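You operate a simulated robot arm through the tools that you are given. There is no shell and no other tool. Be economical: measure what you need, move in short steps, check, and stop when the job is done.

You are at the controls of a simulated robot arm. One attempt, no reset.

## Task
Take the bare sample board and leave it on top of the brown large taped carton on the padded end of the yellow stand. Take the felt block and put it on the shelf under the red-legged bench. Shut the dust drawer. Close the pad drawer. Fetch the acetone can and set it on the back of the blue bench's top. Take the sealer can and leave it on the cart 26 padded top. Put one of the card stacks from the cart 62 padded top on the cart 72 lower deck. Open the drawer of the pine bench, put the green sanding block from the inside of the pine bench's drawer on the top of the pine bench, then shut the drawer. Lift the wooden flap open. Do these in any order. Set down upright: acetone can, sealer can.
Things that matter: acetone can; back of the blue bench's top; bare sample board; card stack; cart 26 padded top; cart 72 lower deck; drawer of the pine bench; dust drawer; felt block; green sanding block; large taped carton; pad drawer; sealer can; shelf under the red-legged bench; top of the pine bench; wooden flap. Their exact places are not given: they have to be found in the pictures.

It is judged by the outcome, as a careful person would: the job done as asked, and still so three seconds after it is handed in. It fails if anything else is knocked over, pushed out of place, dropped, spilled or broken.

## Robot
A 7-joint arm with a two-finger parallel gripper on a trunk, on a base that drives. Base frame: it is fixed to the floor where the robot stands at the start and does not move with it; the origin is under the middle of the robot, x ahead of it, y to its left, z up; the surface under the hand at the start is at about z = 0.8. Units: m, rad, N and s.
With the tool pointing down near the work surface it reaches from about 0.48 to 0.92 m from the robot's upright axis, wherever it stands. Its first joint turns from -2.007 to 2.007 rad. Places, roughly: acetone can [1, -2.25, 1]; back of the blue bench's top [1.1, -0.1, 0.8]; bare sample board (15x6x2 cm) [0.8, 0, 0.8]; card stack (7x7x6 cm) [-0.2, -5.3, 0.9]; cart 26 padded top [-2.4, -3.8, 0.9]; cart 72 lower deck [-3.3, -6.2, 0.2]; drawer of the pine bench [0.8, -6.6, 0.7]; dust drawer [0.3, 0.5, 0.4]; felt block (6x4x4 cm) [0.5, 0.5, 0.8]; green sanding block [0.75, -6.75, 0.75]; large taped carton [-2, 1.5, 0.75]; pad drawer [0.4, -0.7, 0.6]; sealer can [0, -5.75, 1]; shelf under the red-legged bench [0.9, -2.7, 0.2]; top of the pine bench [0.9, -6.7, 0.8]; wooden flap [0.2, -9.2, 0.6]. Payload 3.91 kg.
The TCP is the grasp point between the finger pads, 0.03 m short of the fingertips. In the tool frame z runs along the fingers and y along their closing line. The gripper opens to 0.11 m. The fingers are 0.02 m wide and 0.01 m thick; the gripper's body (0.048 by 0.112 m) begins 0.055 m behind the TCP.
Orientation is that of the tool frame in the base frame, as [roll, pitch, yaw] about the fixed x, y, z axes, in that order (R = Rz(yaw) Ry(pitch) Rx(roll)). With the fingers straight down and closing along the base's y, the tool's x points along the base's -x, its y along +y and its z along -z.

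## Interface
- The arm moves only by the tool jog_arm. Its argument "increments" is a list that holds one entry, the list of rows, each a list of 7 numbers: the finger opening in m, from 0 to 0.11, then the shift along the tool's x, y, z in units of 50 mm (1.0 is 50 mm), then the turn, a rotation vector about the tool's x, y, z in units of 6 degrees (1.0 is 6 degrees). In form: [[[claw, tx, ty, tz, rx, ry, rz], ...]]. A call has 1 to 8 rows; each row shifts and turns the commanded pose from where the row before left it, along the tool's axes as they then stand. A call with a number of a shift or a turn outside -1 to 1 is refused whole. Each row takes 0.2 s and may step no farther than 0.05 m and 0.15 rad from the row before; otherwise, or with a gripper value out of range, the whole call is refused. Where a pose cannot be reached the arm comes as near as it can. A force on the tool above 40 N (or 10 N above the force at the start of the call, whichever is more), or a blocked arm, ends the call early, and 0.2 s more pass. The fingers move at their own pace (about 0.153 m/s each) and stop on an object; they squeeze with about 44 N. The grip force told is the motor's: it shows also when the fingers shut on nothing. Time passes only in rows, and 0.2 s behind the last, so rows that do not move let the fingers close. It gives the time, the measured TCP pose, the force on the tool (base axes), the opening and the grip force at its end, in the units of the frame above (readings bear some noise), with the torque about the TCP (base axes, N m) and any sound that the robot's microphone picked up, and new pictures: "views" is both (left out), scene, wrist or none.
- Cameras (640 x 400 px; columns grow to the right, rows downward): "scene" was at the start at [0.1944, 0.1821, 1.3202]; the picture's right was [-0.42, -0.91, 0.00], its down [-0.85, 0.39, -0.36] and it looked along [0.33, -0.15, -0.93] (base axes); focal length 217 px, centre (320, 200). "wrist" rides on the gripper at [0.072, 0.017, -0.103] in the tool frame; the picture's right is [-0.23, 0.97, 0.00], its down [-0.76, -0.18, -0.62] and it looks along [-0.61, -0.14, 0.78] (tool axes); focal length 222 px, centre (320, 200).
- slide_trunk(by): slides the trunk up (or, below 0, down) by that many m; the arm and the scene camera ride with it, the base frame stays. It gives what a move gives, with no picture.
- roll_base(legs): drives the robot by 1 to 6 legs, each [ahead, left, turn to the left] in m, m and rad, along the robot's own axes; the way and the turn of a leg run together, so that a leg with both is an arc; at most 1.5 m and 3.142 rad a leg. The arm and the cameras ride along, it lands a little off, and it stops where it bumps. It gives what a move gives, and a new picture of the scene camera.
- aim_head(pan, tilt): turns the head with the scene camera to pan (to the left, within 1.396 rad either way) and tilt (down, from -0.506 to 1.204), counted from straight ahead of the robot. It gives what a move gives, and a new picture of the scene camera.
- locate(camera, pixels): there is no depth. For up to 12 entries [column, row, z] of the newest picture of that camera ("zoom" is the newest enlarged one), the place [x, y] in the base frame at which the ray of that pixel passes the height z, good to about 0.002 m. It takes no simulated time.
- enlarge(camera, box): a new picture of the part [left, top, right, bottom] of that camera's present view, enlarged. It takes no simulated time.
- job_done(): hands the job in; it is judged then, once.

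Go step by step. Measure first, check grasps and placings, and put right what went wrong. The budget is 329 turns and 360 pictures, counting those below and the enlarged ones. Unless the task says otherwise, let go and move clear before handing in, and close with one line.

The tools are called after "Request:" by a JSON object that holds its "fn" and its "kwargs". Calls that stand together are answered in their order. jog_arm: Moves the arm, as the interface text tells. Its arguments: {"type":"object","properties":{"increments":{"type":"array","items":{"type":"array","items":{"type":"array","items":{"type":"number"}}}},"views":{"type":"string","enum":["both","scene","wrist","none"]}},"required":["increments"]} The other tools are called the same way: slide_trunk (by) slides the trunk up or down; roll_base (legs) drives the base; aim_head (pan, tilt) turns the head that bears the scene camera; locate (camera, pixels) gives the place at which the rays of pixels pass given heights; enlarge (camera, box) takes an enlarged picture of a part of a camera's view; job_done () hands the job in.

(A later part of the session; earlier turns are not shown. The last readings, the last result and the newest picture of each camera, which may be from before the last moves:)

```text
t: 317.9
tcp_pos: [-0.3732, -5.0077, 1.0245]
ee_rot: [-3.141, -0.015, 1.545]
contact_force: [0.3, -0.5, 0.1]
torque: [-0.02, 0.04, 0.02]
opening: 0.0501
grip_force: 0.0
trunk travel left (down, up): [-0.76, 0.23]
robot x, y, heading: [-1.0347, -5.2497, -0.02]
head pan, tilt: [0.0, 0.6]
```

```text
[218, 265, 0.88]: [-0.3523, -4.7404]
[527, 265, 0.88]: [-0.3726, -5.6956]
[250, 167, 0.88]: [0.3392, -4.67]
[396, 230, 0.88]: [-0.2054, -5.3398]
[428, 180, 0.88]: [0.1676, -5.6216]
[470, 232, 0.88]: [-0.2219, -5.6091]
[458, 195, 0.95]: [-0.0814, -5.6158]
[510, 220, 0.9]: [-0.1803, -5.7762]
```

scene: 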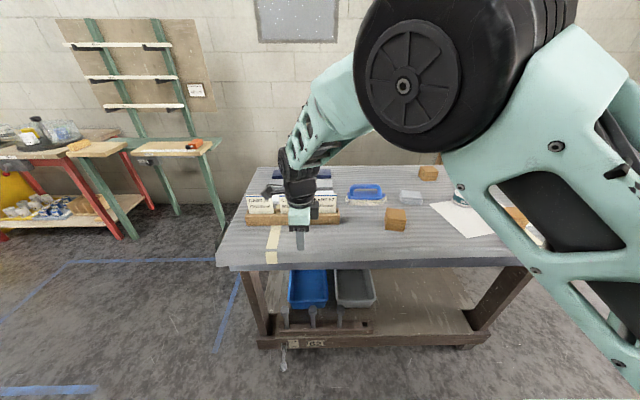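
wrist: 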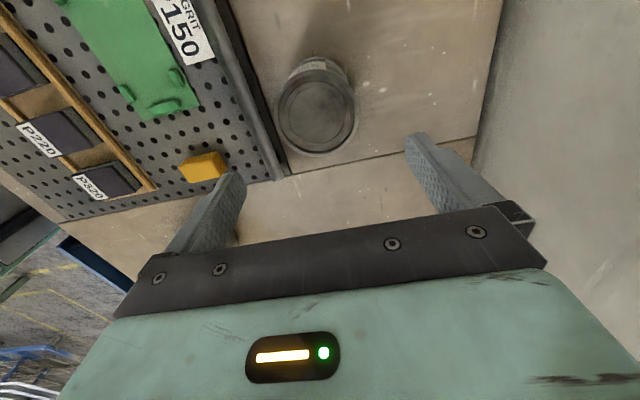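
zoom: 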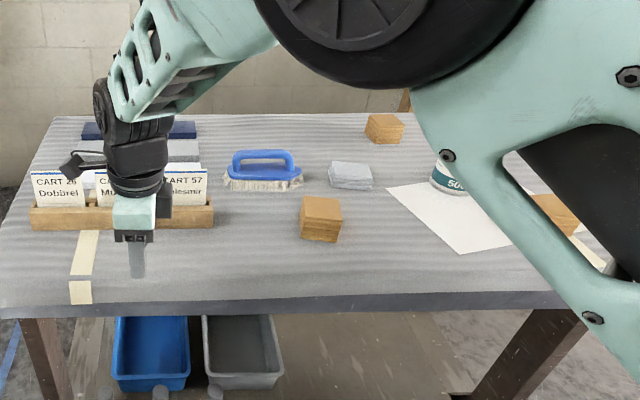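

The card stack at about (-0.2, -5.34) is closest. I'll move the hand right and up, then roll forward a bit.

Request:
{"fn": "jog_arm", "kwargs": {"increments": [[[0.1, -0.6, 0, -0.7, 0, 0, 0], [0.1, -0.9, 0, -0.3, 0, 0, 0], [0.1, -1, 0, 0, 0, 0, 0], [0.1, -1, 0, 0, 0, 0, 0], [0.1, -1, 0, 0, 0, 0, 0], [0.1, -1, 0, 0, 0, 0, 0], [0.1, -1, 0, 0, 0, 0, 0]]], "views": "none"}}

Request:
{"fn": "roll_base", "kwargs": {"legs": [[0.1, 0, 0.02]]}}

Request:
{"fn": "jog_arm", "kwargs": {"increments": [[[0.1, 0, 0, 0, 0, 0, 0]]], "views": "wrist"}}

```text
t: 319.5
tcp_pos: [-0.3806, -5.3323, 1.0712]
ee_rot: [-3.141, -0.015, 1.546]
contact_force: [-1.2, 1.3, -0.1]
torque: [-0.05, 0.0, -0.01]
opening: 0.1001
grip_force: 0.1
trunk travel left (down, up): [-0.76, 0.23]
robot x, y, heading: [-1.0372, -5.2498, -0.019]
head pan, tilt: [0.0, 0.6]
```

```text
t: 320.6
tcp_pos: [-0.2782, -5.3208, 1.0703]
ee_rot: [-3.141, -0.016, 1.566]
contact_force: [0.3, -0.5, -0.3]
torque: [-0.01, 0.01, 0.02]
opening: 0.1003
grip_force: 0.1
trunk travel left (down, up): [-0.76, 0.23]
robot x, y, heading: [-0.9325, -5.2475, 0.002]
head pan, tilt: [0.0, 0.6]
```

scene: 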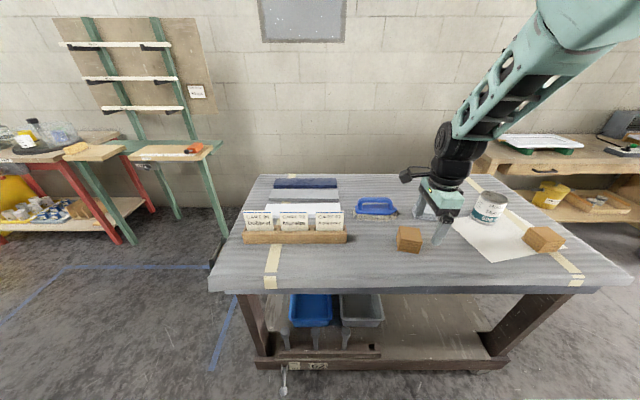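

```text
t: 321.0
tcp_pos: [-0.2788, -5.3205, 1.0723]
ee_rot: [3.14, -0.016, 1.567]
contact_force: [0.6, 0.6, -0.6]
torque: [-0.02, 0.0, 0.01]
opening: 0.1
grip_force: 0.0
trunk travel left (down, up): [-0.76, 0.23]
robot x, y, heading: [-0.9361, -5.2483, 0.006]
head pan, tilt: [0.0, 0.6]
```

wrist: 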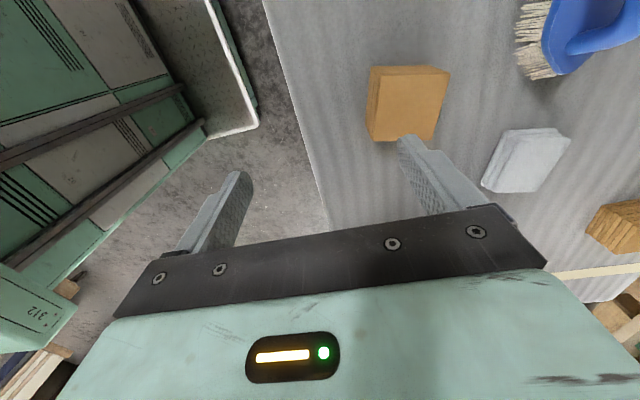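

Request:
{"fn": "enlarge", "kwargs": {"camera": "wrist", "box": [340, 40, 480, 160]}}

Request:
{"fn": "enlarge", "kwargs": {"camera": "scene", "box": [380, 170, 580, 290]}}

```text
3.33 times, centred on (410, 100) of wrist
```

zoom: 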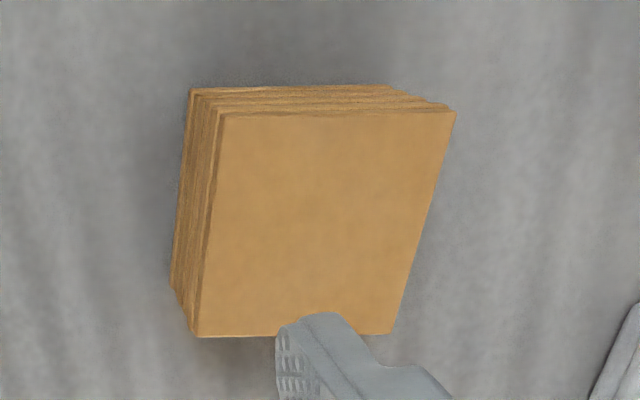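

```text
3.20 times, centred on (480, 230) of scene
```

zoom: 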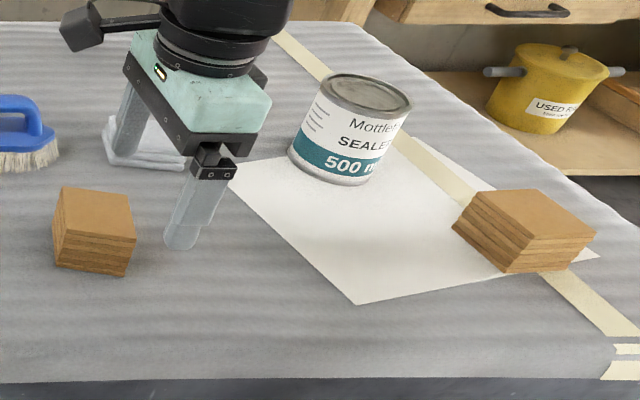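

Request:
{"fn": "locate", "kwargs": {"camera": "wrist", "pixels": [[380.6, 73.6, 0.94], [450.8, 73.6, 0.94], [432.5, 139.9, 0.94], [373.1, 141.1, 0.94], [380.6, 73.6, 0.96], [450.8, 73.6, 0.96], [432.5, 139.9, 0.96], [373.1, 141.1, 0.96]]}}

Request:
{"fn": "locate", "kwargs": {"camera": "scene", "pixels": [[399.4, 226.3, 0.94], [420, 226.9, 0.94], [422.8, 241.6, 0.94], [397.8, 240, 0.94], [399.4, 226.3, 0.96], [420, 226.9, 0.96], [422.8, 241.6, 0.96], [397.8, 240, 0.96], [409, 254, 0.88]]}}

```text
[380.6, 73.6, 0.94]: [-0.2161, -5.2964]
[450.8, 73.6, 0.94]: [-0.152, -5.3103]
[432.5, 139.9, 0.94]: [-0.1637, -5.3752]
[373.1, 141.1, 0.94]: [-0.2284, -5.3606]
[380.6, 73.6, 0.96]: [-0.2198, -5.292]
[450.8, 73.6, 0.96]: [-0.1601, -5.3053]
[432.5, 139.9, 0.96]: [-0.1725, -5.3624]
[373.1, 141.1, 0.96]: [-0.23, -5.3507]
```

```text
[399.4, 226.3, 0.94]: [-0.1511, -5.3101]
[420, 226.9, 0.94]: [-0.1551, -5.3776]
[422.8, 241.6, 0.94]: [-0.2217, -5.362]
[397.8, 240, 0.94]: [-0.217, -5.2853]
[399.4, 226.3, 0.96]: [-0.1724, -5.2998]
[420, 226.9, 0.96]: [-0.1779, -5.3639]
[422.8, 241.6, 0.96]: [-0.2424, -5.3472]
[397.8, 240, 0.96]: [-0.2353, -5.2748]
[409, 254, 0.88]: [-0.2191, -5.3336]
```

The stack centre is (-0.190, -5.336), top 0.942, rotated about -12°. I'll align and descend.

Request:
{"fn": "jog_arm", "kwargs": {"increments": [[[0.095, -0.16, 0.89, 0, 0, 0, 0], [0.095, -0.15, 0.89, 0, 0, 0, 0], [0.095, 0, 0, 0.4, 0, 0, 1], [0.095, 0, 0, 0.4, 0, 0, 1], [0.095, 0, 0, 0.7, 0, 0, 0.05]]], "views": "wrist"}}

```text
t: 322.2
tcp_pos: [-0.1874, -5.3357, 0.9956]
ee_rot: [-3.138, -0.013, 1.35]
contact_force: [0.0, -0.5, -0.7]
torque: [0.01, 0.0, -0.02]
opening: 0.0948
grip_force: 0.1
trunk travel left (down, up): [-0.76, 0.23]
robot x, y, heading: [-0.9364, -5.2497, 0.003]
head pan, tilt: [0.0, 0.6]
```

wrist: 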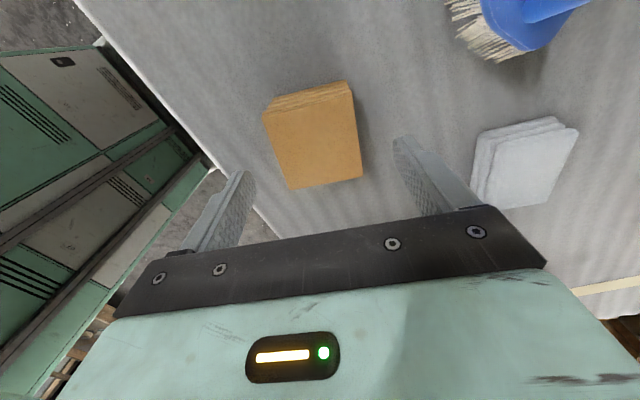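

Aligned. I'll descend and grip.

Request:
{"fn": "jog_arm", "kwargs": {"increments": [[[0.095, 0, 0, 0.8, 0, 0, 0], [0.095, 0, 0, 0.68, 0, 0, 0], [0.03, 0, 0, 0, 0, 0, 0], [0.03, 0, 0, 0, 0, 0, 0], [0.03, 0, 0, 0, 0, 0, 0]]], "views": "wrist"}}

```text
t: 323.4
tcp_pos: [-0.1894, -5.3327, 0.9257]
ee_rot: [-3.138, -0.015, 1.35]
contact_force: [-0.3, 0.6, -0.3]
torque: [0.01, 0.04, 0.02]
opening: 0.0653
grip_force: 44.1
trunk travel left (down, up): [-0.76, 0.23]
robot x, y, heading: [-0.9307, -5.2485, 0.002]
head pan, tilt: [0.0, 0.6]
```

wrist: 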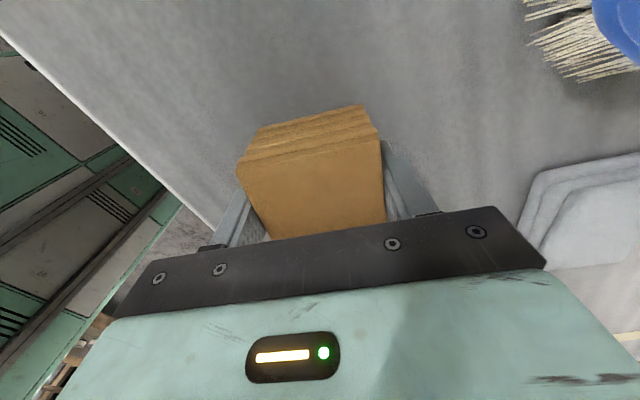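

Gripped at 0.065. I'll lift and retract.

Request:
{"fn": "jog_arm", "kwargs": {"increments": [[[0.03, 0, 0, -0.5, 0, 0, 0], [0.03, 0, 0, -1, 0, 0, 0], [0.03, 0, 0, -1, 0, 0, 0], [0.03, -0.2, -0.87, 0, 0, 0, 0], [0.03, -0.2, -0.87, 0, 0, 0, 0], [0.03, -0.2, -0.87, 0, 0, 0, 0]]], "views": "wrist"}}

Request:
{"fn": "aim_head", "kwargs": {"pan": -1.39, "tilt": 0.3}}

```text
t: 324.8
tcp_pos: [-0.3214, -5.3386, 1.0461]
ee_rot: [-3.139, -0.015, 1.351]
contact_force: [0.6, -0.5, -1.6]
torque: [0.02, 0.04, 0.01]
opening: 0.0652
grip_force: 43.6
trunk travel left (down, up): [-0.76, 0.23]
robot x, y, heading: [-0.933, -5.2512, 0.002]
head pan, tilt: [0.0, 0.6]
```

wrist: 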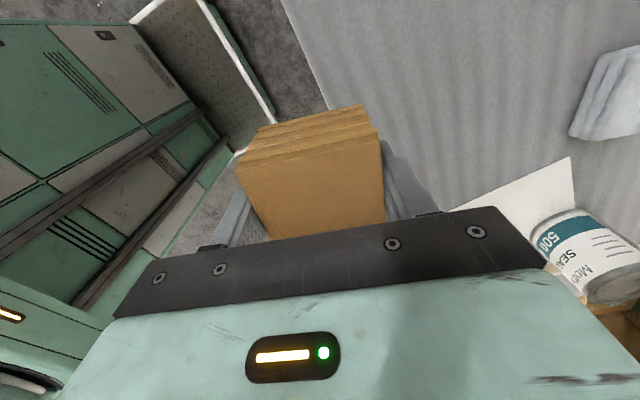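

```text
t: 326.4
tcp_pos: [-0.3199, -5.3367, 1.0461]
ee_rot: [-3.138, -0.012, 1.352]
contact_force: [-0.3, 0.5, -2.0]
torque: [0.0, 0.03, 0.01]
opening: 0.0653
grip_force: 43.9
trunk travel left (down, up): [-0.76, 0.23]
robot x, y, heading: [-0.9329, -5.2517, 0.004]
head pan, tilt: [-1.389, 0.3]
```

scene: 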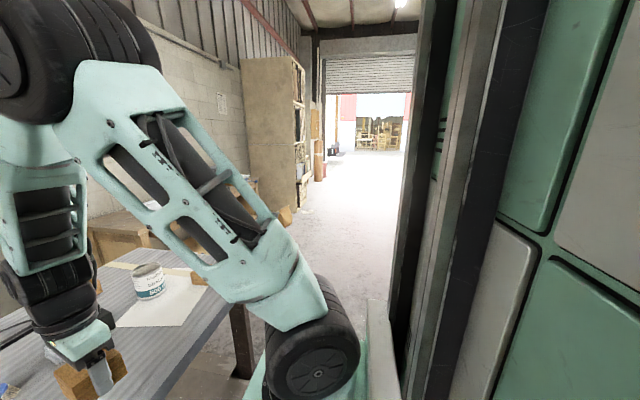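

Held firmly. I'll back up and turn to find cart 72.

Request:
{"fn": "roll_base", "kwargs": {"legs": [[-0.3, 0, 0], [0, 0, -2.9]]}}

Request:
{"fn": "aim_head", "kwargs": {"pan": 0.3, "tilt": 0.4}}

Request:
{"fn": "aim_head", "kwargs": {"pan": -0.7, "tilt": 0.4}}

```text
t: 335.3
tcp_pos: [-1.8535, -5.2897, 1.047]
ee_rot: [-3.138, -0.014, -1.584]
contact_force: [0.0, 0.1, -0.7]
torque: [0.01, 0.01, 0.03]
opening: 0.0656
grip_force: 43.9
trunk travel left (down, up): [-0.76, 0.23]
robot x, y, heading: [-1.2342, -5.2498, -2.931]
head pan, tilt: [-1.389, 0.3]
```

scene: 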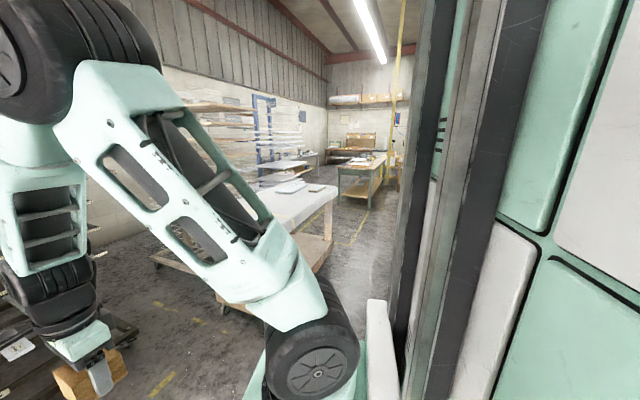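

```text
t: 337.0
tcp_pos: [-1.8537, -5.2892, 1.0464]
ee_rot: [-3.138, -0.013, -1.582]
contact_force: [0.2, 1.1, -0.3]
torque: [-0.02, 0.01, -0.01]
opening: 0.0657
grip_force: 43.6
trunk travel left (down, up): [-0.76, 0.23]
robot x, y, heading: [-1.2331, -5.2475, -2.932]
head pan, tilt: [0.3, 0.4]
```

scene: 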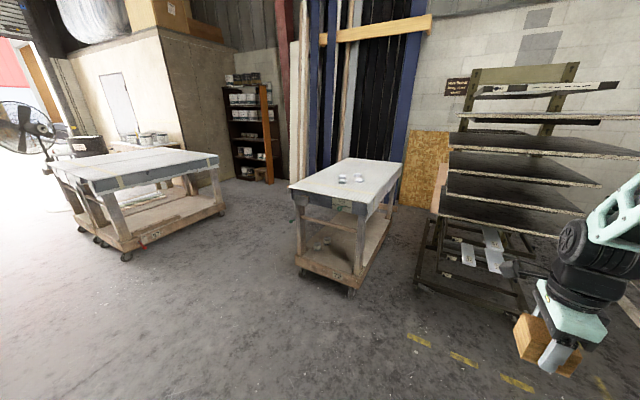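

```text
t: 338.3
tcp_pos: [-1.8516, -5.2904, 1.0461]
ee_rot: [-3.137, -0.015, -1.583]
contact_force: [0.2, 0.3, -1.7]
torque: [-0.01, -0.02, -0.02]
opening: 0.0657
grip_force: 44.6
trunk travel left (down, up): [-0.76, 0.23]
robot x, y, heading: [-1.2344, -5.2479, -2.929]
head pan, tilt: [-0.7, 0.4]
```

scene: 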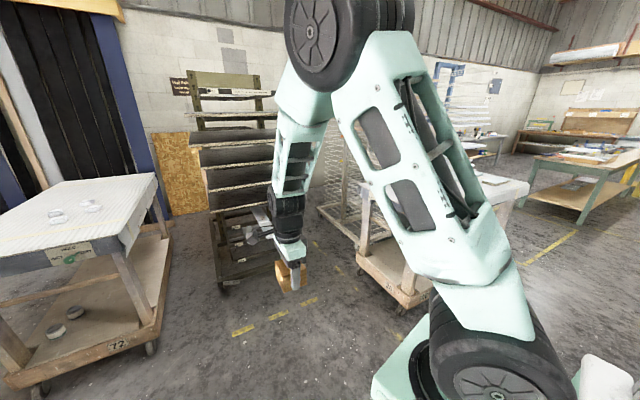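

The left cart shows "72" at (120,345). I'll zoom in to confirm.

Request:
{"fn": "enlarge", "kwargs": {"camera": "scene", "box": [0, 160, 220, 400]}}

Request:
{"fn": "locate", "kwargs": {"camera": "scene", "pixels": [[160, 340, 0.2], [165, 228, 0.2], [20, 375, 0.2], [123, 242, 0.85], [157, 178, 0.85], [55, 330, 0.22], [75, 312, 0.22]]}}

Request:
{"fn": "enlarge", "kwargs": {"camera": "scene", "box": [340, 180, 540, 330]}}

```text
1.67 times, centred on (110, 280) of scene
```

zoom: 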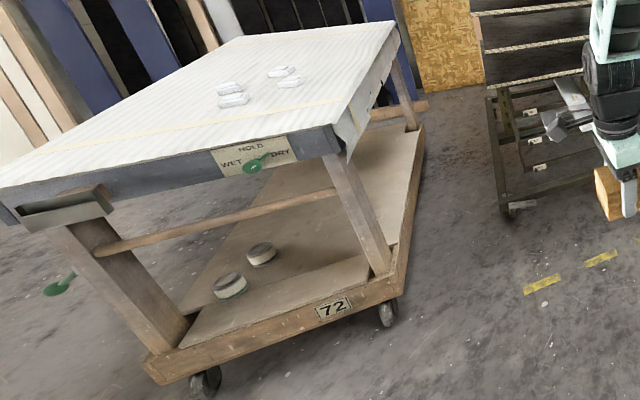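

```text
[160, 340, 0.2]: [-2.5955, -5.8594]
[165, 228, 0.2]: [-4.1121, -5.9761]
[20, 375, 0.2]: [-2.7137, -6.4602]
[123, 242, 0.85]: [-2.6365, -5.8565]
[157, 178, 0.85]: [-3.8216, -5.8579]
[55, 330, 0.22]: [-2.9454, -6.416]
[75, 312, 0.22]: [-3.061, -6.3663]
```

```text
2.67 times, centred on (440, 255) of scene
```

zoom: 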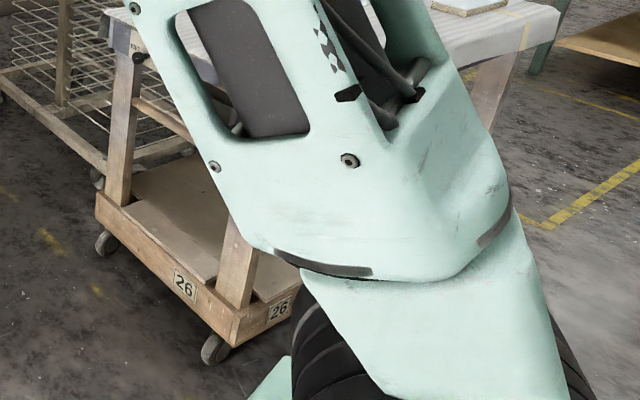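

Cart 72 is confirmed: near corner (-2.6, -5.86), with the deck open on its +y side. I'll check where the drying rack and cart 26 stand.

Request:
{"fn": "locate", "kwargs": {"camera": "scene", "pixels": [[222, 288, 0.0], [275, 255, 0.0], [402, 312, 0.0], [360, 270, 0.0], [232, 333, 0.0], [312, 298, 0.0], [150, 350, 0.0], [167, 222, 0.2]]}}

Request:
{"fn": "aim_head", "kwargs": {"pan": 0.05, "tilt": 0.55}}

```text
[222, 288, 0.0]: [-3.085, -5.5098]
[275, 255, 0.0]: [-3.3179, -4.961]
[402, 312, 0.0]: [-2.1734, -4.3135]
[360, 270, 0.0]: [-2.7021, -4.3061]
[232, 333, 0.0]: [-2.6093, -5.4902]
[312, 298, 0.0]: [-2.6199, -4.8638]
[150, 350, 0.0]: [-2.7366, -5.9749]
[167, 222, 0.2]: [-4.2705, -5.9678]
```

```text
t: 339.4
tcp_pos: [-1.8534, -5.2898, 1.0467]
ee_rot: [-3.138, -0.014, -1.584]
contact_force: [-0.2, 0.4, -2.0]
torque: [0.0, 0.02, 0.01]
opening: 0.0656
grip_force: 44.1
trunk travel left (down, up): [-0.76, 0.23]
robot x, y, heading: [-1.235, -5.247, -2.937]
head pan, tilt: [0.051, 0.55]
```

scene: 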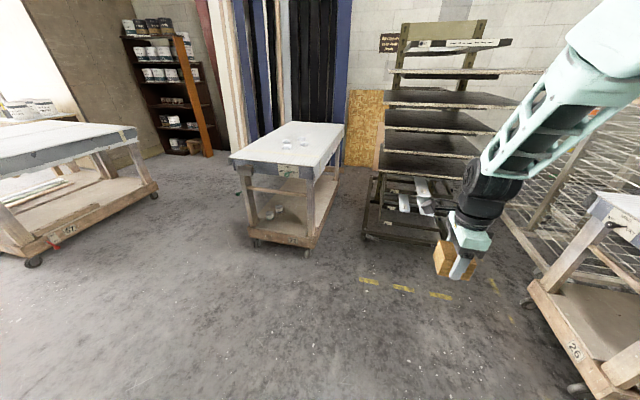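

The drying rack blocks the cart's +y side, so I'll consider the -y side, between carts 72 and 57. I'll measure the gap.

Request:
{"fn": "locate", "kwargs": {"camera": "scene", "pixels": [[153, 198, 0.0], [33, 265, 0.0], [255, 245, 0.0], [308, 255, 0.0], [160, 183, 0.2], [55, 250, 0.2], [137, 130, 0.87], [230, 158, 0.87], [305, 180, 0.87], [245, 238, 0.2]]}}

Request:
{"fn": "enlarge", "kwargs": {"camera": "scene", "box": [210, 110, 360, 260]}}

```text
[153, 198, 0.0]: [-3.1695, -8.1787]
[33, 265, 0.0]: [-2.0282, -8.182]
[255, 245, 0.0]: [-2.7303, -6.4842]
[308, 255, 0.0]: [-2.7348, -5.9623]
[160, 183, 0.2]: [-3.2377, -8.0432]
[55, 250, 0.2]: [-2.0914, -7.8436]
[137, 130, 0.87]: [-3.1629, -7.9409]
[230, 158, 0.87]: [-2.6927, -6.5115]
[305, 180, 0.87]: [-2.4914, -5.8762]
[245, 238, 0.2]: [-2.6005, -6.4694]
```

```text
2.67 times, centred on (285, 185) of scene
```

zoom: 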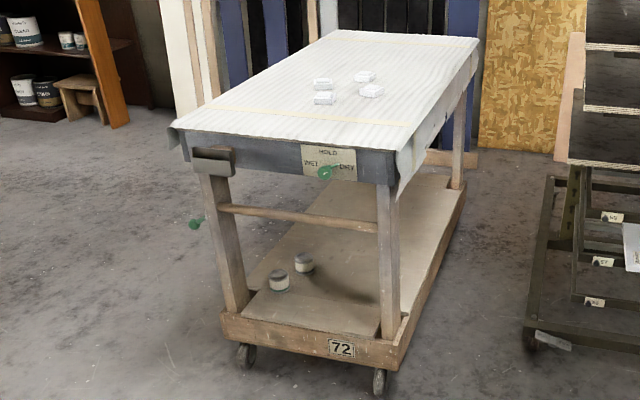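

The gap is about 1.4 m, enough to work from the -y side of cart 72. I'll drive sideways to y≈-7.25, then turn to face +y.

Request:
{"fn": "roll_base", "kwargs": {"legs": [[0, 1.5, 0], [0.3, 0.58, 0], [0, 0, -1.776]]}}

Request:
{"fn": "aim_head", "kwargs": {"pan": 0.9, "tilt": 0.5}}

```text
t: 354.2
tcp_pos: [-0.9979, -6.6957, 1.0462]
ee_rot: [-3.137, -0.013, 2.932]
contact_force: [0.6, 0.2, -1.3]
torque: [0.02, 0.01, -0.03]
opening: 0.0654
grip_force: 43.7
trunk travel left (down, up): [-0.76, 0.23]
robot x, y, heading: [-1.0795, -7.3133, 1.585]
head pan, tilt: [0.051, 0.55]
```

scene: 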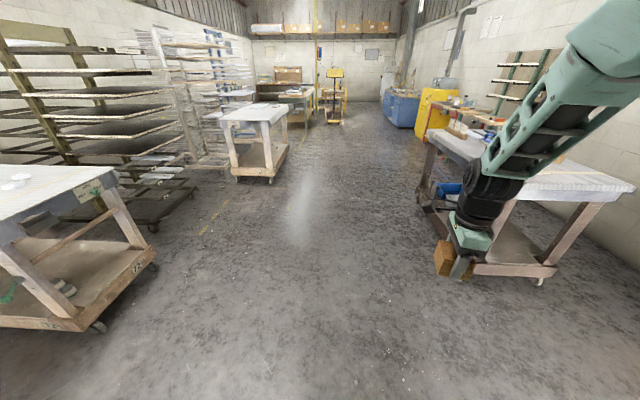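

```text
t: 355.4
tcp_pos: [-0.9973, -6.6948, 1.0467]
ee_rot: [-3.138, -0.014, 2.933]
contact_force: [-0.7, 0.3, -0.9]
torque: [-0.02, 0.02, 0.0]
opening: 0.0653
grip_force: 43.5
trunk travel left (down, up): [-0.76, 0.23]
robot x, y, heading: [-1.0804, -7.3128, 1.587]
head pan, tilt: [0.901, 0.499]
```

scene: 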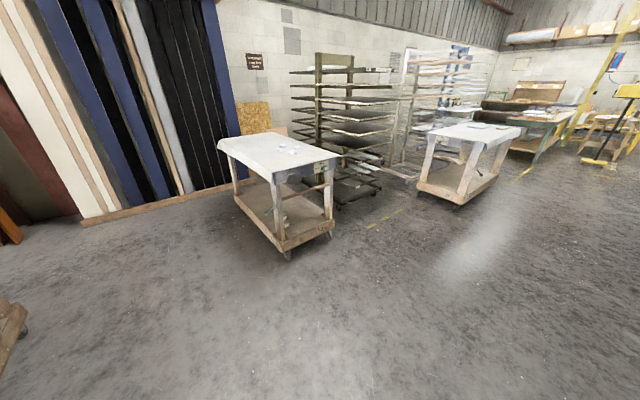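

The cart's -y long side is open. I'll drive left to x≈-3.2.

Request:
{"fn": "roll_base", "kwargs": {"legs": [[0.03, 1.4, -0.016], [0, 0.75, 0]]}}

Request:
{"fn": "aim_head", "kwargs": {"pan": 0.0, "tilt": 0.7}}

```text
t: 366.0
tcp_pos: [-3.1808, -6.7404, 1.0474]
ee_rot: [-3.139, -0.015, 2.974]
contact_force: [-0.4, 0.4, -1.4]
torque: [-0.02, 0.01, 0.0]
opening: 0.0656
grip_force: 44.1
trunk travel left (down, up): [-0.76, 0.23]
robot x, y, heading: [-3.2381, -7.3562, 1.618]
head pan, tilt: [0.901, 0.499]
```

scene: 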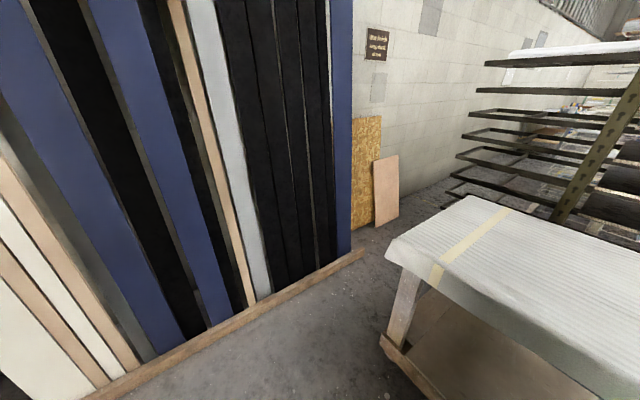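

```text
t: 367.2
tcp_pos: [-3.1812, -6.7394, 1.0459]
ee_rot: [-3.139, -0.014, 2.973]
contact_force: [1.0, 0.4, -1.8]
torque: [0.01, -0.02, -0.01]
opening: 0.0654
grip_force: 44.0
trunk travel left (down, up): [-0.76, 0.23]
robot x, y, heading: [-3.2374, -7.3602, 1.624]
head pan, tilt: [0.0, 0.7]
```

scene: 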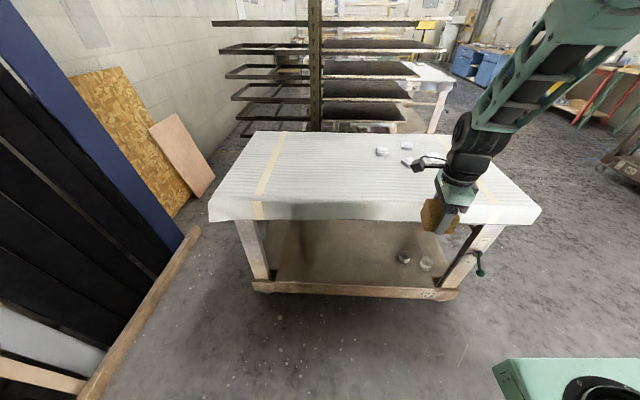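

The open side is in front. I'll measure the deck edge and the pad overhang.

Request:
{"fn": "locate", "kwargs": {"camera": "scene", "pixels": [[256, 283, 0.2], [458, 291, 0.2], [345, 286, 0.2], [404, 262, 0.2], [425, 268, 0.2], [330, 221, 0.75], [330, 221, 0.7], [210, 221, 0.75], [270, 270, 0.2], [345, 205, 0.87]]}}

Request:
{"fn": "enlarge", "kwargs": {"camera": "scene", "box": [200, 180, 560, 310]}}

```text
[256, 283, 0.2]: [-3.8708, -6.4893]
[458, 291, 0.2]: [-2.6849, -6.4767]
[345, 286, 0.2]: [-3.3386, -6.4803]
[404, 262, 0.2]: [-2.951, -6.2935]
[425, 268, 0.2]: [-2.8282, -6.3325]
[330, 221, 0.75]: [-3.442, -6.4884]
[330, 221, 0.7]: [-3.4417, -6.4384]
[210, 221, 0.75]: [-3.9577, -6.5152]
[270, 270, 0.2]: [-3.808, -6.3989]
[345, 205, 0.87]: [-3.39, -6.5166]
```

```text
1.78 times, centred on (380, 245) of scene
```

zoom: 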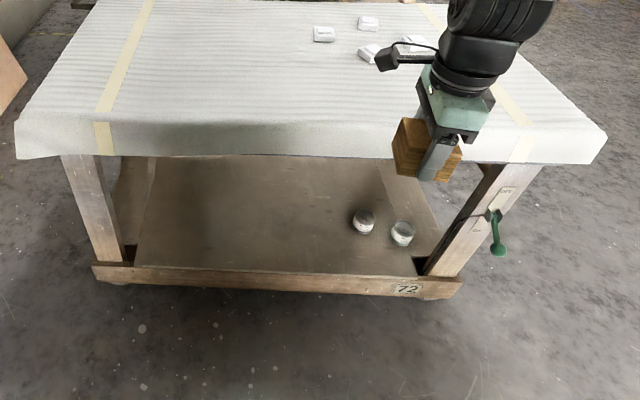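

The deck is free around (-3.25, -6.36). I'll straighten the heading and lower the trunk.

Request:
{"fn": "roll_base", "kwargs": {"legs": [[0.0, 0.04, -0.05]]}}

Request:
{"fn": "slide_trunk", "kwargs": {"by": -0.4}}

Request:
{"fn": "slide_trunk", "kwargs": {"by": -0.34}}

Request:
{"fn": "jog_arm", "kwargs": {"increments": [[[0.03, 0, 0, 0, 0, 0, 0]]], "views": "scene"}}

```text
t: 368.1
tcp_pos: [-3.1914, -6.744, 1.0466]
ee_rot: [-3.14, -0.013, 2.922]
contact_force: [-0.4, -0.4, -2.0]
torque: [-0.05, -0.04, -0.03]
opening: 0.0654
grip_force: 44.2
trunk travel left (down, up): [-0.76, 0.23]
robot x, y, heading: [-3.2765, -7.3594, 1.565]
head pan, tilt: [0.0, 0.7]
```

scene: 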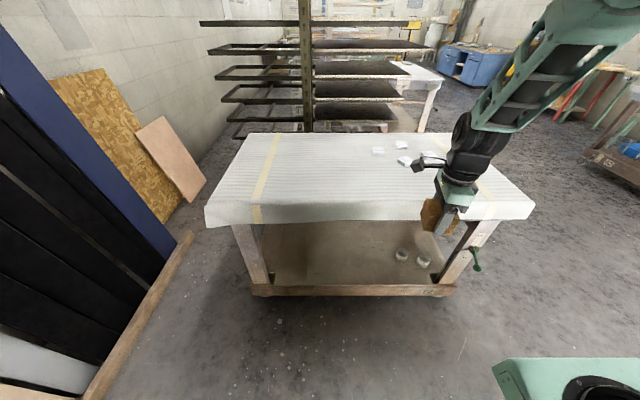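

```text
t: 371.9
tcp_pos: [-3.191, -6.7451, 0.6463]
ee_rot: [-3.138, -0.014, 2.92]
contact_force: [0.2, -0.5, -1.2]
torque: [-0.01, 0.01, -0.01]
opening: 0.0656
grip_force: 43.8
trunk travel left (down, up): [-0.36, 0.63]
robot x, y, heading: [-3.2747, -7.359, 1.567]
head pan, tilt: [0.0, 0.7]
```

```text
t: 375.3
tcp_pos: [-3.1918, -6.7439, 0.3056]
ee_rot: [-3.138, -0.013, 2.922]
contact_force: [0.3, 0.6, -0.7]
torque: [0.0, -0.02, 0.0]
opening: 0.0656
grip_force: 44.4
trunk travel left (down, up): [-0.02, 0.97]
robot x, y, heading: [-3.279, -7.3586, 1.572]
head pan, tilt: [0.0, 0.7]
```

```text
t: 375.7
tcp_pos: [-3.1915, -6.7443, 0.3072]
ee_rot: [-3.136, -0.014, 2.922]
contact_force: [-0.2, 0.4, -1.2]
torque: [0.0, 0.03, -0.02]
opening: 0.0655
grip_force: 44.0
trunk travel left (down, up): [-0.02, 0.97]
robot x, y, heading: [-3.2783, -7.3557, 1.575]
head pan, tilt: [0.0, 0.7]
```

scene: 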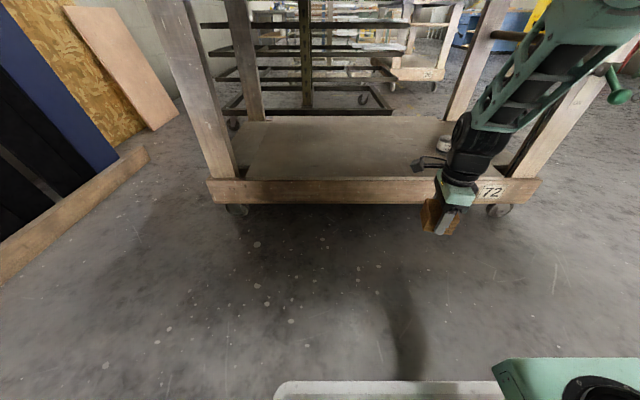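

Request:
{"fn": "locate", "kwargs": {"camera": "scene", "pixels": [[445, 150, 0.2], [215, 181, 0.2], [538, 180, 0.2], [345, 181, 0.2], [345, 203, 0.1], [345, 119, 0.2], [250, 178, 0.2]]}}

Request:
{"fn": "enlarge", "kwargs": {"camera": "scene", "box": [200, 100, 560, 240]}}

```text
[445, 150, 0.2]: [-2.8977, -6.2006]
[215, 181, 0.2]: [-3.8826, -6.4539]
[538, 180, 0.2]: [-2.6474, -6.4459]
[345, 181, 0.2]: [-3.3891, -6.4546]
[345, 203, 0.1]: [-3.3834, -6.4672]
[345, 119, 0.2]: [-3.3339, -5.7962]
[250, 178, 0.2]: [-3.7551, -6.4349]
```

```text
1.78 times, centred on (380, 170) of scene
```

zoom: 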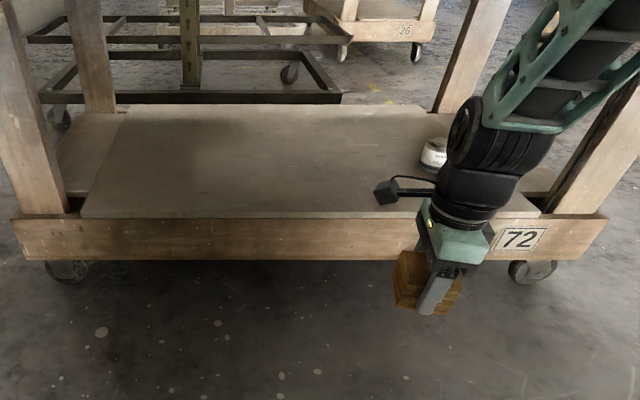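

I'll extend the arm, then shift left and drive in with the stack just above the deck.

Request:
{"fn": "jog_arm", "kwargs": {"increments": [[[0.03, 0.18, 0.8, 0.0, 0, 0, 0], [0.03, 0.18, 0.8, 0.0, 0, 0, 0], [0.03, 0.18, 0.8, 0.3, 0, 0, 0]]], "views": "none"}}

Request:
{"fn": "roll_base", "kwargs": {"legs": [[0, 0.16, -0.005], [0.22, 0, 0]]}}

```text
t: 376.5
tcp_pos: [-3.1933, -6.6215, 0.2925]
ee_rot: [-3.138, -0.016, 2.923]
contact_force: [-0.2, -0.3, -0.5]
torque: [-0.02, 0.04, 0.01]
opening: 0.0654
grip_force: 44.2
trunk travel left (down, up): [-0.02, 0.97]
robot x, y, heading: [-3.275, -7.3583, 1.572]
head pan, tilt: [0.0, 0.7]
```

```text
t: 379.2
tcp_pos: [-3.3466, -6.408, 0.2928]
ee_rot: [-3.138, -0.014, 2.913]
contact_force: [-1.0, 0.6, -1.6]
torque: [-0.02, 0.02, -0.04]
opening: 0.0654
grip_force: 44.5
trunk travel left (down, up): [-0.02, 0.97]
robot x, y, heading: [-3.4397, -7.1446, 1.559]
head pan, tilt: [0.0, 0.7]
```

scene: 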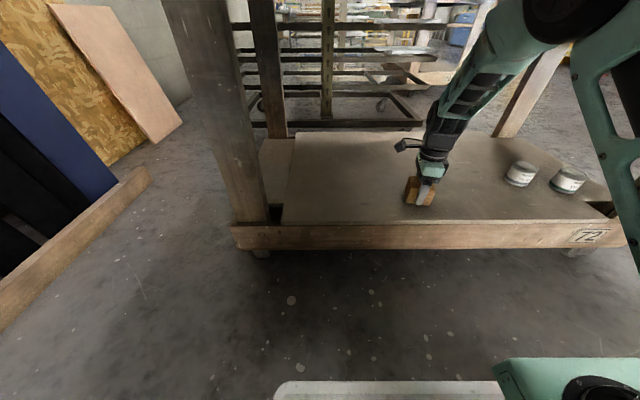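

The stack is above the deck. I'll move 3 cm in and lower to contact.

Request:
{"fn": "jog_arm", "kwargs": {"increments": [[[0.03, 0.14, 0.6, 0.0, 0, 0, 0], [0.03, 0, 0, 0.4, 0, 0, 0], [0.03, 0, 0, 0.15, 0, 0, 0], [0.03, 0, 0, 0.12, 0, 0, 0], [0.03, 0, 0, 0.12, 0, 0, 0], [0.03, 0, 0, 0.12, 0, 0, 0], [0.03, 0, 0, 0.12, 0, 0, 0], [0.03, 0, 0, 0.12, 0, 0, 0]]], "views": "scene"}}

```text
t: 379.8
tcp_pos: [-3.3478, -6.3757, 0.2829]
ee_rot: [3.141, -0.018, 2.911]
contact_force: [-0.3, -7.7, 17.5]
torque: [-0.25, -0.19, -0.09]
opening: 0.0651
grip_force: 43.5
trunk travel left (down, up): [-0.02, 0.97]
robot x, y, heading: [-3.4412, -7.1452, 1.565]
head pan, tilt: [0.0, 0.7]
stopped in row 3: the force on the tool passed its limit at 53 N (the readings are from after the stop); the commanded pose is now the measured one
```

scene: 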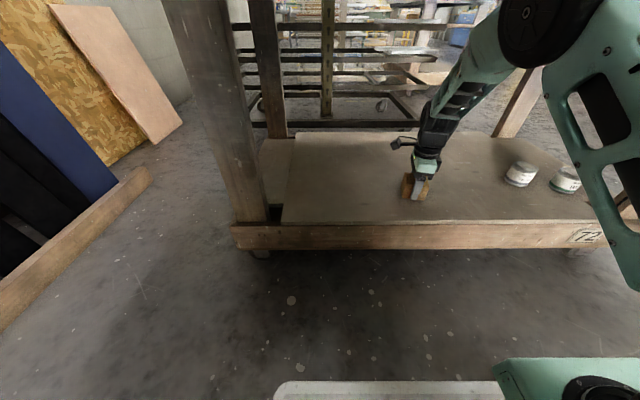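

Request:
{"fn": "enlarge", "kwargs": {"camera": "scene", "box": [360, 110, 480, 220]}}

Request:
{"fn": "jog_arm", "kwargs": {"increments": [[[0.03, 0, 0, 0, 0, 0, 0]]], "views": "wrist"}}

```text
3.64 times, centred on (420, 165) of scene
```

zoom: 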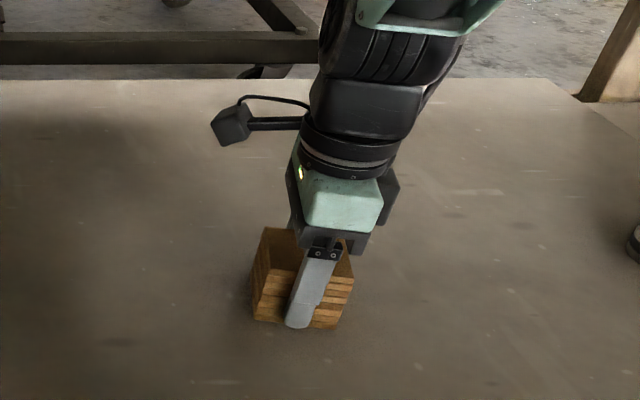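

```text
t: 380.2
tcp_pos: [-3.3483, -6.3749, 0.2845]
ee_rot: [3.141, -0.016, 2.914]
contact_force: [-0.7, -10.1, 24.9]
torque: [-0.52, -0.14, -0.04]
opening: 0.0656
grip_force: 44.3
trunk travel left (down, up): [-0.02, 0.97]
robot x, y, heading: [-3.4416, -7.1383, 1.558]
head pan, tilt: [0.0, 0.7]
```

wrist: 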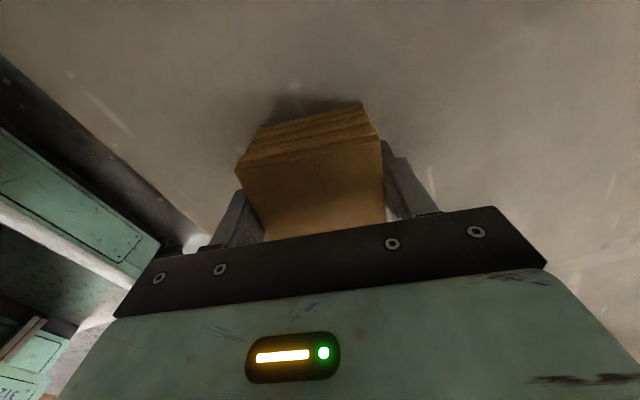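

The stack is on the deck. I'll release, rise and back out.

Request:
{"fn": "jog_arm", "kwargs": {"increments": [[[0.03, 0, 0, -0.04, 0, 0, 0], [0.09, 0, 0, 0, 0, 0, 0], [0.09, 0, 0, 0, 0, 0, 0], [0.09, 0, 0, -0.6, 0, 0, 0], [0.09, 0, 0, -0.8, 0, 0, 0]]], "views": "wrist"}}

Request:
{"fn": "roll_base", "kwargs": {"legs": [[-0.25, 0, 0]]}}

```text
t: 381.4
tcp_pos: [-3.3452, -6.3735, 0.3535]
ee_rot: [3.141, -0.015, 2.913]
contact_force: [0.4, -0.8, 1.0]
torque: [-0.01, 0.01, 0.04]
opening: 0.0899
grip_force: 0.1
trunk travel left (down, up): [-0.02, 0.97]
robot x, y, heading: [-3.4399, -7.1416, 1.562]
head pan, tilt: [0.0, 0.7]
```

wrist: 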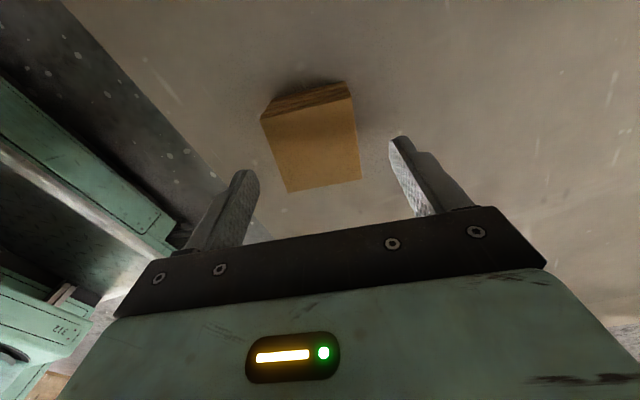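

```text
t: 383.1
tcp_pos: [-3.3455, -6.6133, 0.353]
ee_rot: [-3.14, -0.017, 2.91]
contact_force: [0.5, -0.1, -0.2]
torque: [-0.02, 0.04, 0.0]
opening: 0.0901
grip_force: 0.1
trunk travel left (down, up): [-0.02, 0.97]
robot x, y, heading: [-3.4376, -7.3811, 1.565]
head pan, tilt: [0.0, 0.7]
```

scene: 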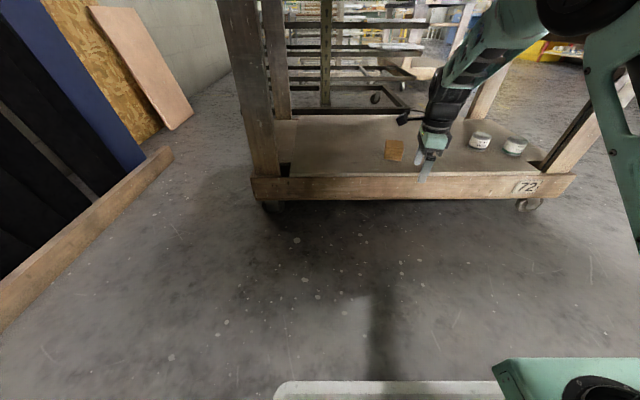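

The stack is left on cart 72's deck. I'll retract the arm, raise the trunk and head back to cart 62 for the sealer can.

Request:
{"fn": "jog_arm", "kwargs": {"increments": [[[0.09, -0.18, -0.8, 0, 0, 0, 0], [0.09, -0.18, -0.8, 0, 0, 0, 0], [0.09, -0.18, -0.8, 0, 0, 0, 0]]], "views": "none"}}

Request:
{"fn": "slide_trunk", "kwargs": {"by": 0.4}}

Request:
{"fn": "slide_trunk", "kwargs": {"by": 0.36}}

Request:
{"fn": "roll_base", "kwargs": {"legs": [[0, -1.5, 0], [0, -0.65, 0], [0, 0, -1.565], [0, 1.5, 0], [0, 0.15, 0]]}}

Request:
{"fn": "aim_head", "kwargs": {"pan": 0.0, "tilt": 0.6}}

```text
t: 383.9
tcp_pos: [-3.3468, -6.7384, 0.3547]
ee_rot: [-3.141, -0.015, 2.91]
contact_force: [-0.3, -0.1, -0.8]
torque: [0.01, 0.01, -0.04]
opening: 0.0899
grip_force: 0.0
trunk travel left (down, up): [-0.02, 0.97]
robot x, y, heading: [-3.4422, -7.3838, 1.564]
head pan, tilt: [0.0, 0.7]
```

```text
t: 387.8
tcp_pos: [-3.3471, -6.7374, 0.7538]
ee_rot: [-3.14, -0.015, 2.909]
contact_force: [-0.4, 0.4, 0.2]
torque: [0.0, -0.01, 0.0]
opening: 0.0897
grip_force: 0.1
trunk travel left (down, up): [-0.42, 0.57]
robot x, y, heading: [-3.4402, -7.3789, 1.563]
head pan, tilt: [0.0, 0.7]
```

```text
t: 391.3
tcp_pos: [-3.3461, -6.7379, 1.1134]
ee_rot: [-3.138, -0.015, 2.911]
contact_force: [0.7, -0.6, -0.3]
torque: [0.0, 0.02, -0.01]
opening: 0.0899
grip_force: 0.0
trunk travel left (down, up): [-0.78, 0.21]
robot x, y, heading: [-3.4411, -7.3799, 1.561]
head pan, tilt: [0.0, 0.7]
```

```text
t: 413.9
tcp_pos: [-0.5374, -5.9338, 1.1138]
ee_rot: [-3.141, -0.017, 1.283]
contact_force: [-0.2, 1.1, 0.1]
torque: [-0.01, 0.0, 0.03]
opening: 0.09
grip_force: 0.0
trunk travel left (down, up): [-0.78, 0.21]
robot x, y, heading: [-1.1774, -5.8037, -0.061]
head pan, tilt: [0.0, 0.7]
```

scene: 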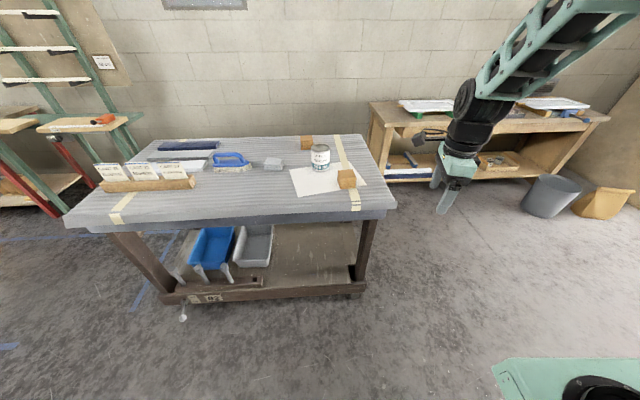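

```text
t: 414.6
tcp_pos: [-0.5361, -5.9327, 1.1134]
ee_rot: [-3.14, -0.016, 1.284]
contact_force: [-1.1, 0.7, 0.4]
torque: [-0.05, 0.01, 0.0]
opening: 0.09
grip_force: 0.0
trunk travel left (down, up): [-0.78, 0.21]
robot x, y, heading: [-1.1774, -5.8039, -0.064]
head pan, tilt: [0.0, 0.6]
```

scene: 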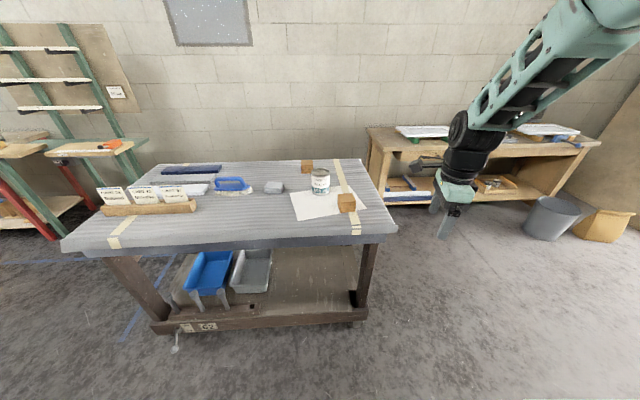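

The sealer can is at (320,182). I'll locate it.

Request:
{"fn": "enlarge", "kwargs": {"camera": "scene", "box": [280, 150, 380, 220]}}

Request:
{"fn": "locate", "kwargs": {"camera": "scene", "pixels": [[320, 194, 0.88], [320, 172, 0.98], [320, 172, 1.0], [311, 172, 0.98], [330, 172, 0.98], [347, 212, 0.88]]}}

```text
5.71 times, centred on (330, 185) of scene
```

zoom: 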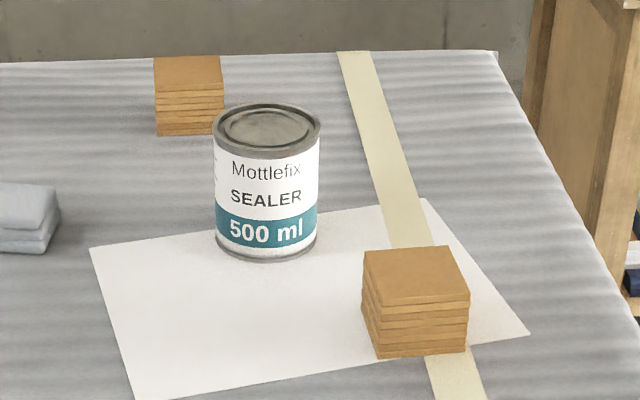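

```text
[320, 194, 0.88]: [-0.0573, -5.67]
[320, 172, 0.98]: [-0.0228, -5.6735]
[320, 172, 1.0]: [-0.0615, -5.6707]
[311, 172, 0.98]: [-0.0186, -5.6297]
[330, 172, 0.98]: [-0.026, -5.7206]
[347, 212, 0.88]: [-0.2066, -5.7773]
```

Can centre is about (-0.02, -5.67), top about 0.98. I'll approach and square the yaw.

Request:
{"fn": "roll_base", "kwargs": {"legs": [[0.28, 0.12, 0.063]]}}

Request:
{"fn": "jog_arm", "kwargs": {"increments": [[[0.11, 0, 0, 0, 0, 0, -1], [0.11, 0, 0, 0, 0, 0, -1], [0.11, 0, 0, 0, 0, 0, -0.7]]], "views": "none"}}

```text
t: 416.6
tcp_pos: [-0.2423, -5.779, 1.1134]
ee_rot: [-3.14, -0.017, 1.352]
contact_force: [-0.3, -0.4, -0.5]
torque: [0.01, -0.02, 0.01]
opening: 0.0901
grip_force: 0.1
trunk travel left (down, up): [-0.78, 0.21]
robot x, y, heading: [-0.8887, -5.6946, 0.001]
head pan, tilt: [0.0, 0.6]
```

scene: 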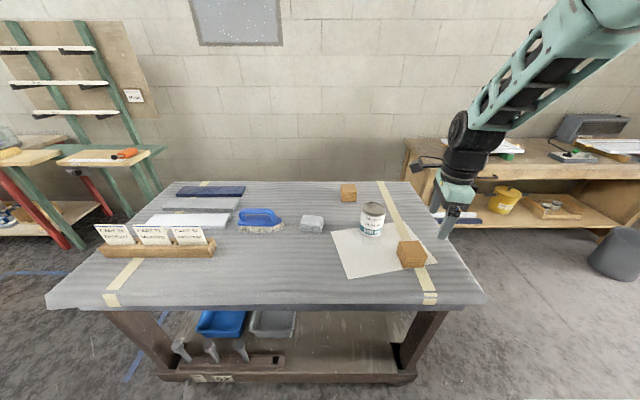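

```text
t: 417.4
tcp_pos: [-0.2432, -5.7793, 1.1135]
ee_rot: [3.137, -0.016, 1.639]
contact_force: [-0.1, -0.4, 1.0]
torque: [0.01, 0.02, 0.0]
opening: 0.1098
grip_force: 0.1
trunk travel left (down, up): [-0.78, 0.21]
robot x, y, heading: [-0.8891, -5.6974, 0.005]
head pan, tilt: [0.0, 0.6]
```

Request:
{"fn": "jog_arm", "kwargs": {"increments": [[[0.11, 0.6, 0.75, 0, 0, 0, 0], [0.11, 0.6, 0.75, 0, 0, 0, 0], [0.11, 0.6, 0.75, 0, 0, 0, 0], [0.11, 0.2, 0.8, 0, 0, 0, 0]]], "views": "wrist"}}

```text
t: 418.4
tcp_pos: [-0.0956, -5.6684, 1.1149]
ee_rot: [3.139, -0.019, 1.634]
contact_force: [-1.4, 0.3, -0.3]
torque: [0.01, -0.06, -0.02]
opening: 0.1101
grip_force: 0.1
trunk travel left (down, up): [-0.78, 0.21]
robot x, y, heading: [-0.8884, -5.6968, 0.006]
head pan, tilt: [0.0, 0.6]
```

wrist: 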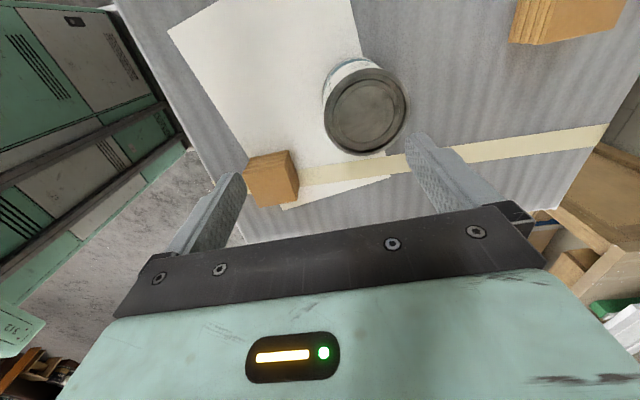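

Request:
{"fn": "locate", "kwargs": {"camera": "wrist", "pixels": [[366, 111, 0.96], [366, 111, 0.98], [366, 111, 1.0], [324, 118, 0.98], [409, 104, 0.98]]}}

Request:
{"fn": "locate", "kwargs": {"camera": "scene", "pixels": [[373, 208, 0.96], [373, 208, 0.98], [373, 208, 1.0]]}}

```text
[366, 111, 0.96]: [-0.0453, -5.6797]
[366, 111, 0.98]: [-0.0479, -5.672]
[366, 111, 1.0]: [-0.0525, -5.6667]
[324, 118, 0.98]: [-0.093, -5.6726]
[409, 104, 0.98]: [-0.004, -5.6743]
```

```text
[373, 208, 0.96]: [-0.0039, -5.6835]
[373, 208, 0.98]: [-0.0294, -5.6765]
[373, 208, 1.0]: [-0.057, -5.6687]
```

The can is at (-0.052, -5.668), top about 0.995. I'll move over it and descend.

Request:
{"fn": "jog_arm", "kwargs": {"increments": [[[0.11, 0.05, 0.88, 0, 0, 0, 0], [0.11, 0, 0, 0.9, 0, 0, 0]]], "views": "wrist"}}

```text
t: 419.0
tcp_pos: [-0.0528, -5.6636, 1.0712]
ee_rot: [3.136, -0.015, 1.635]
contact_force: [-0.7, 0.5, 0.2]
torque: [0.01, -0.03, 0.01]
opening: 0.1102
grip_force: 0.1
trunk travel left (down, up): [-0.78, 0.21]
robot x, y, heading: [-0.8951, -5.6969, -0.001]
head pan, tilt: [0.0, 0.6]
```

wrist: 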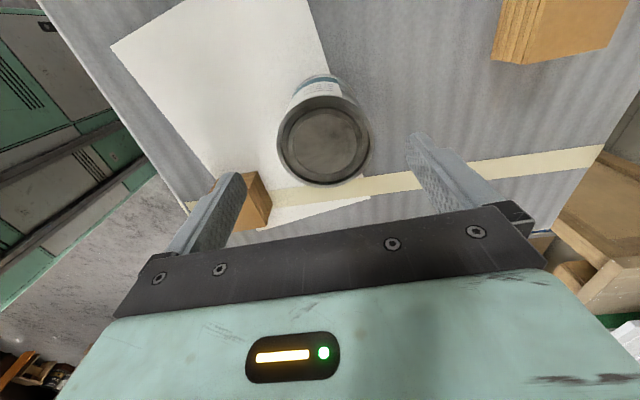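

Request:
{"fn": "locate", "kwargs": {"camera": "wrist", "pixels": [[323.5, 140, 0.995], [323.5, 140, 0.985], [277, 146, 0.99], [370, 133, 0.99]]}}

```text
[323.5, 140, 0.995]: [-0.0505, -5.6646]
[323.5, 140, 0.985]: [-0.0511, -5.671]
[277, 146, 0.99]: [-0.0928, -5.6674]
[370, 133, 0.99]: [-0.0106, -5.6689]
```

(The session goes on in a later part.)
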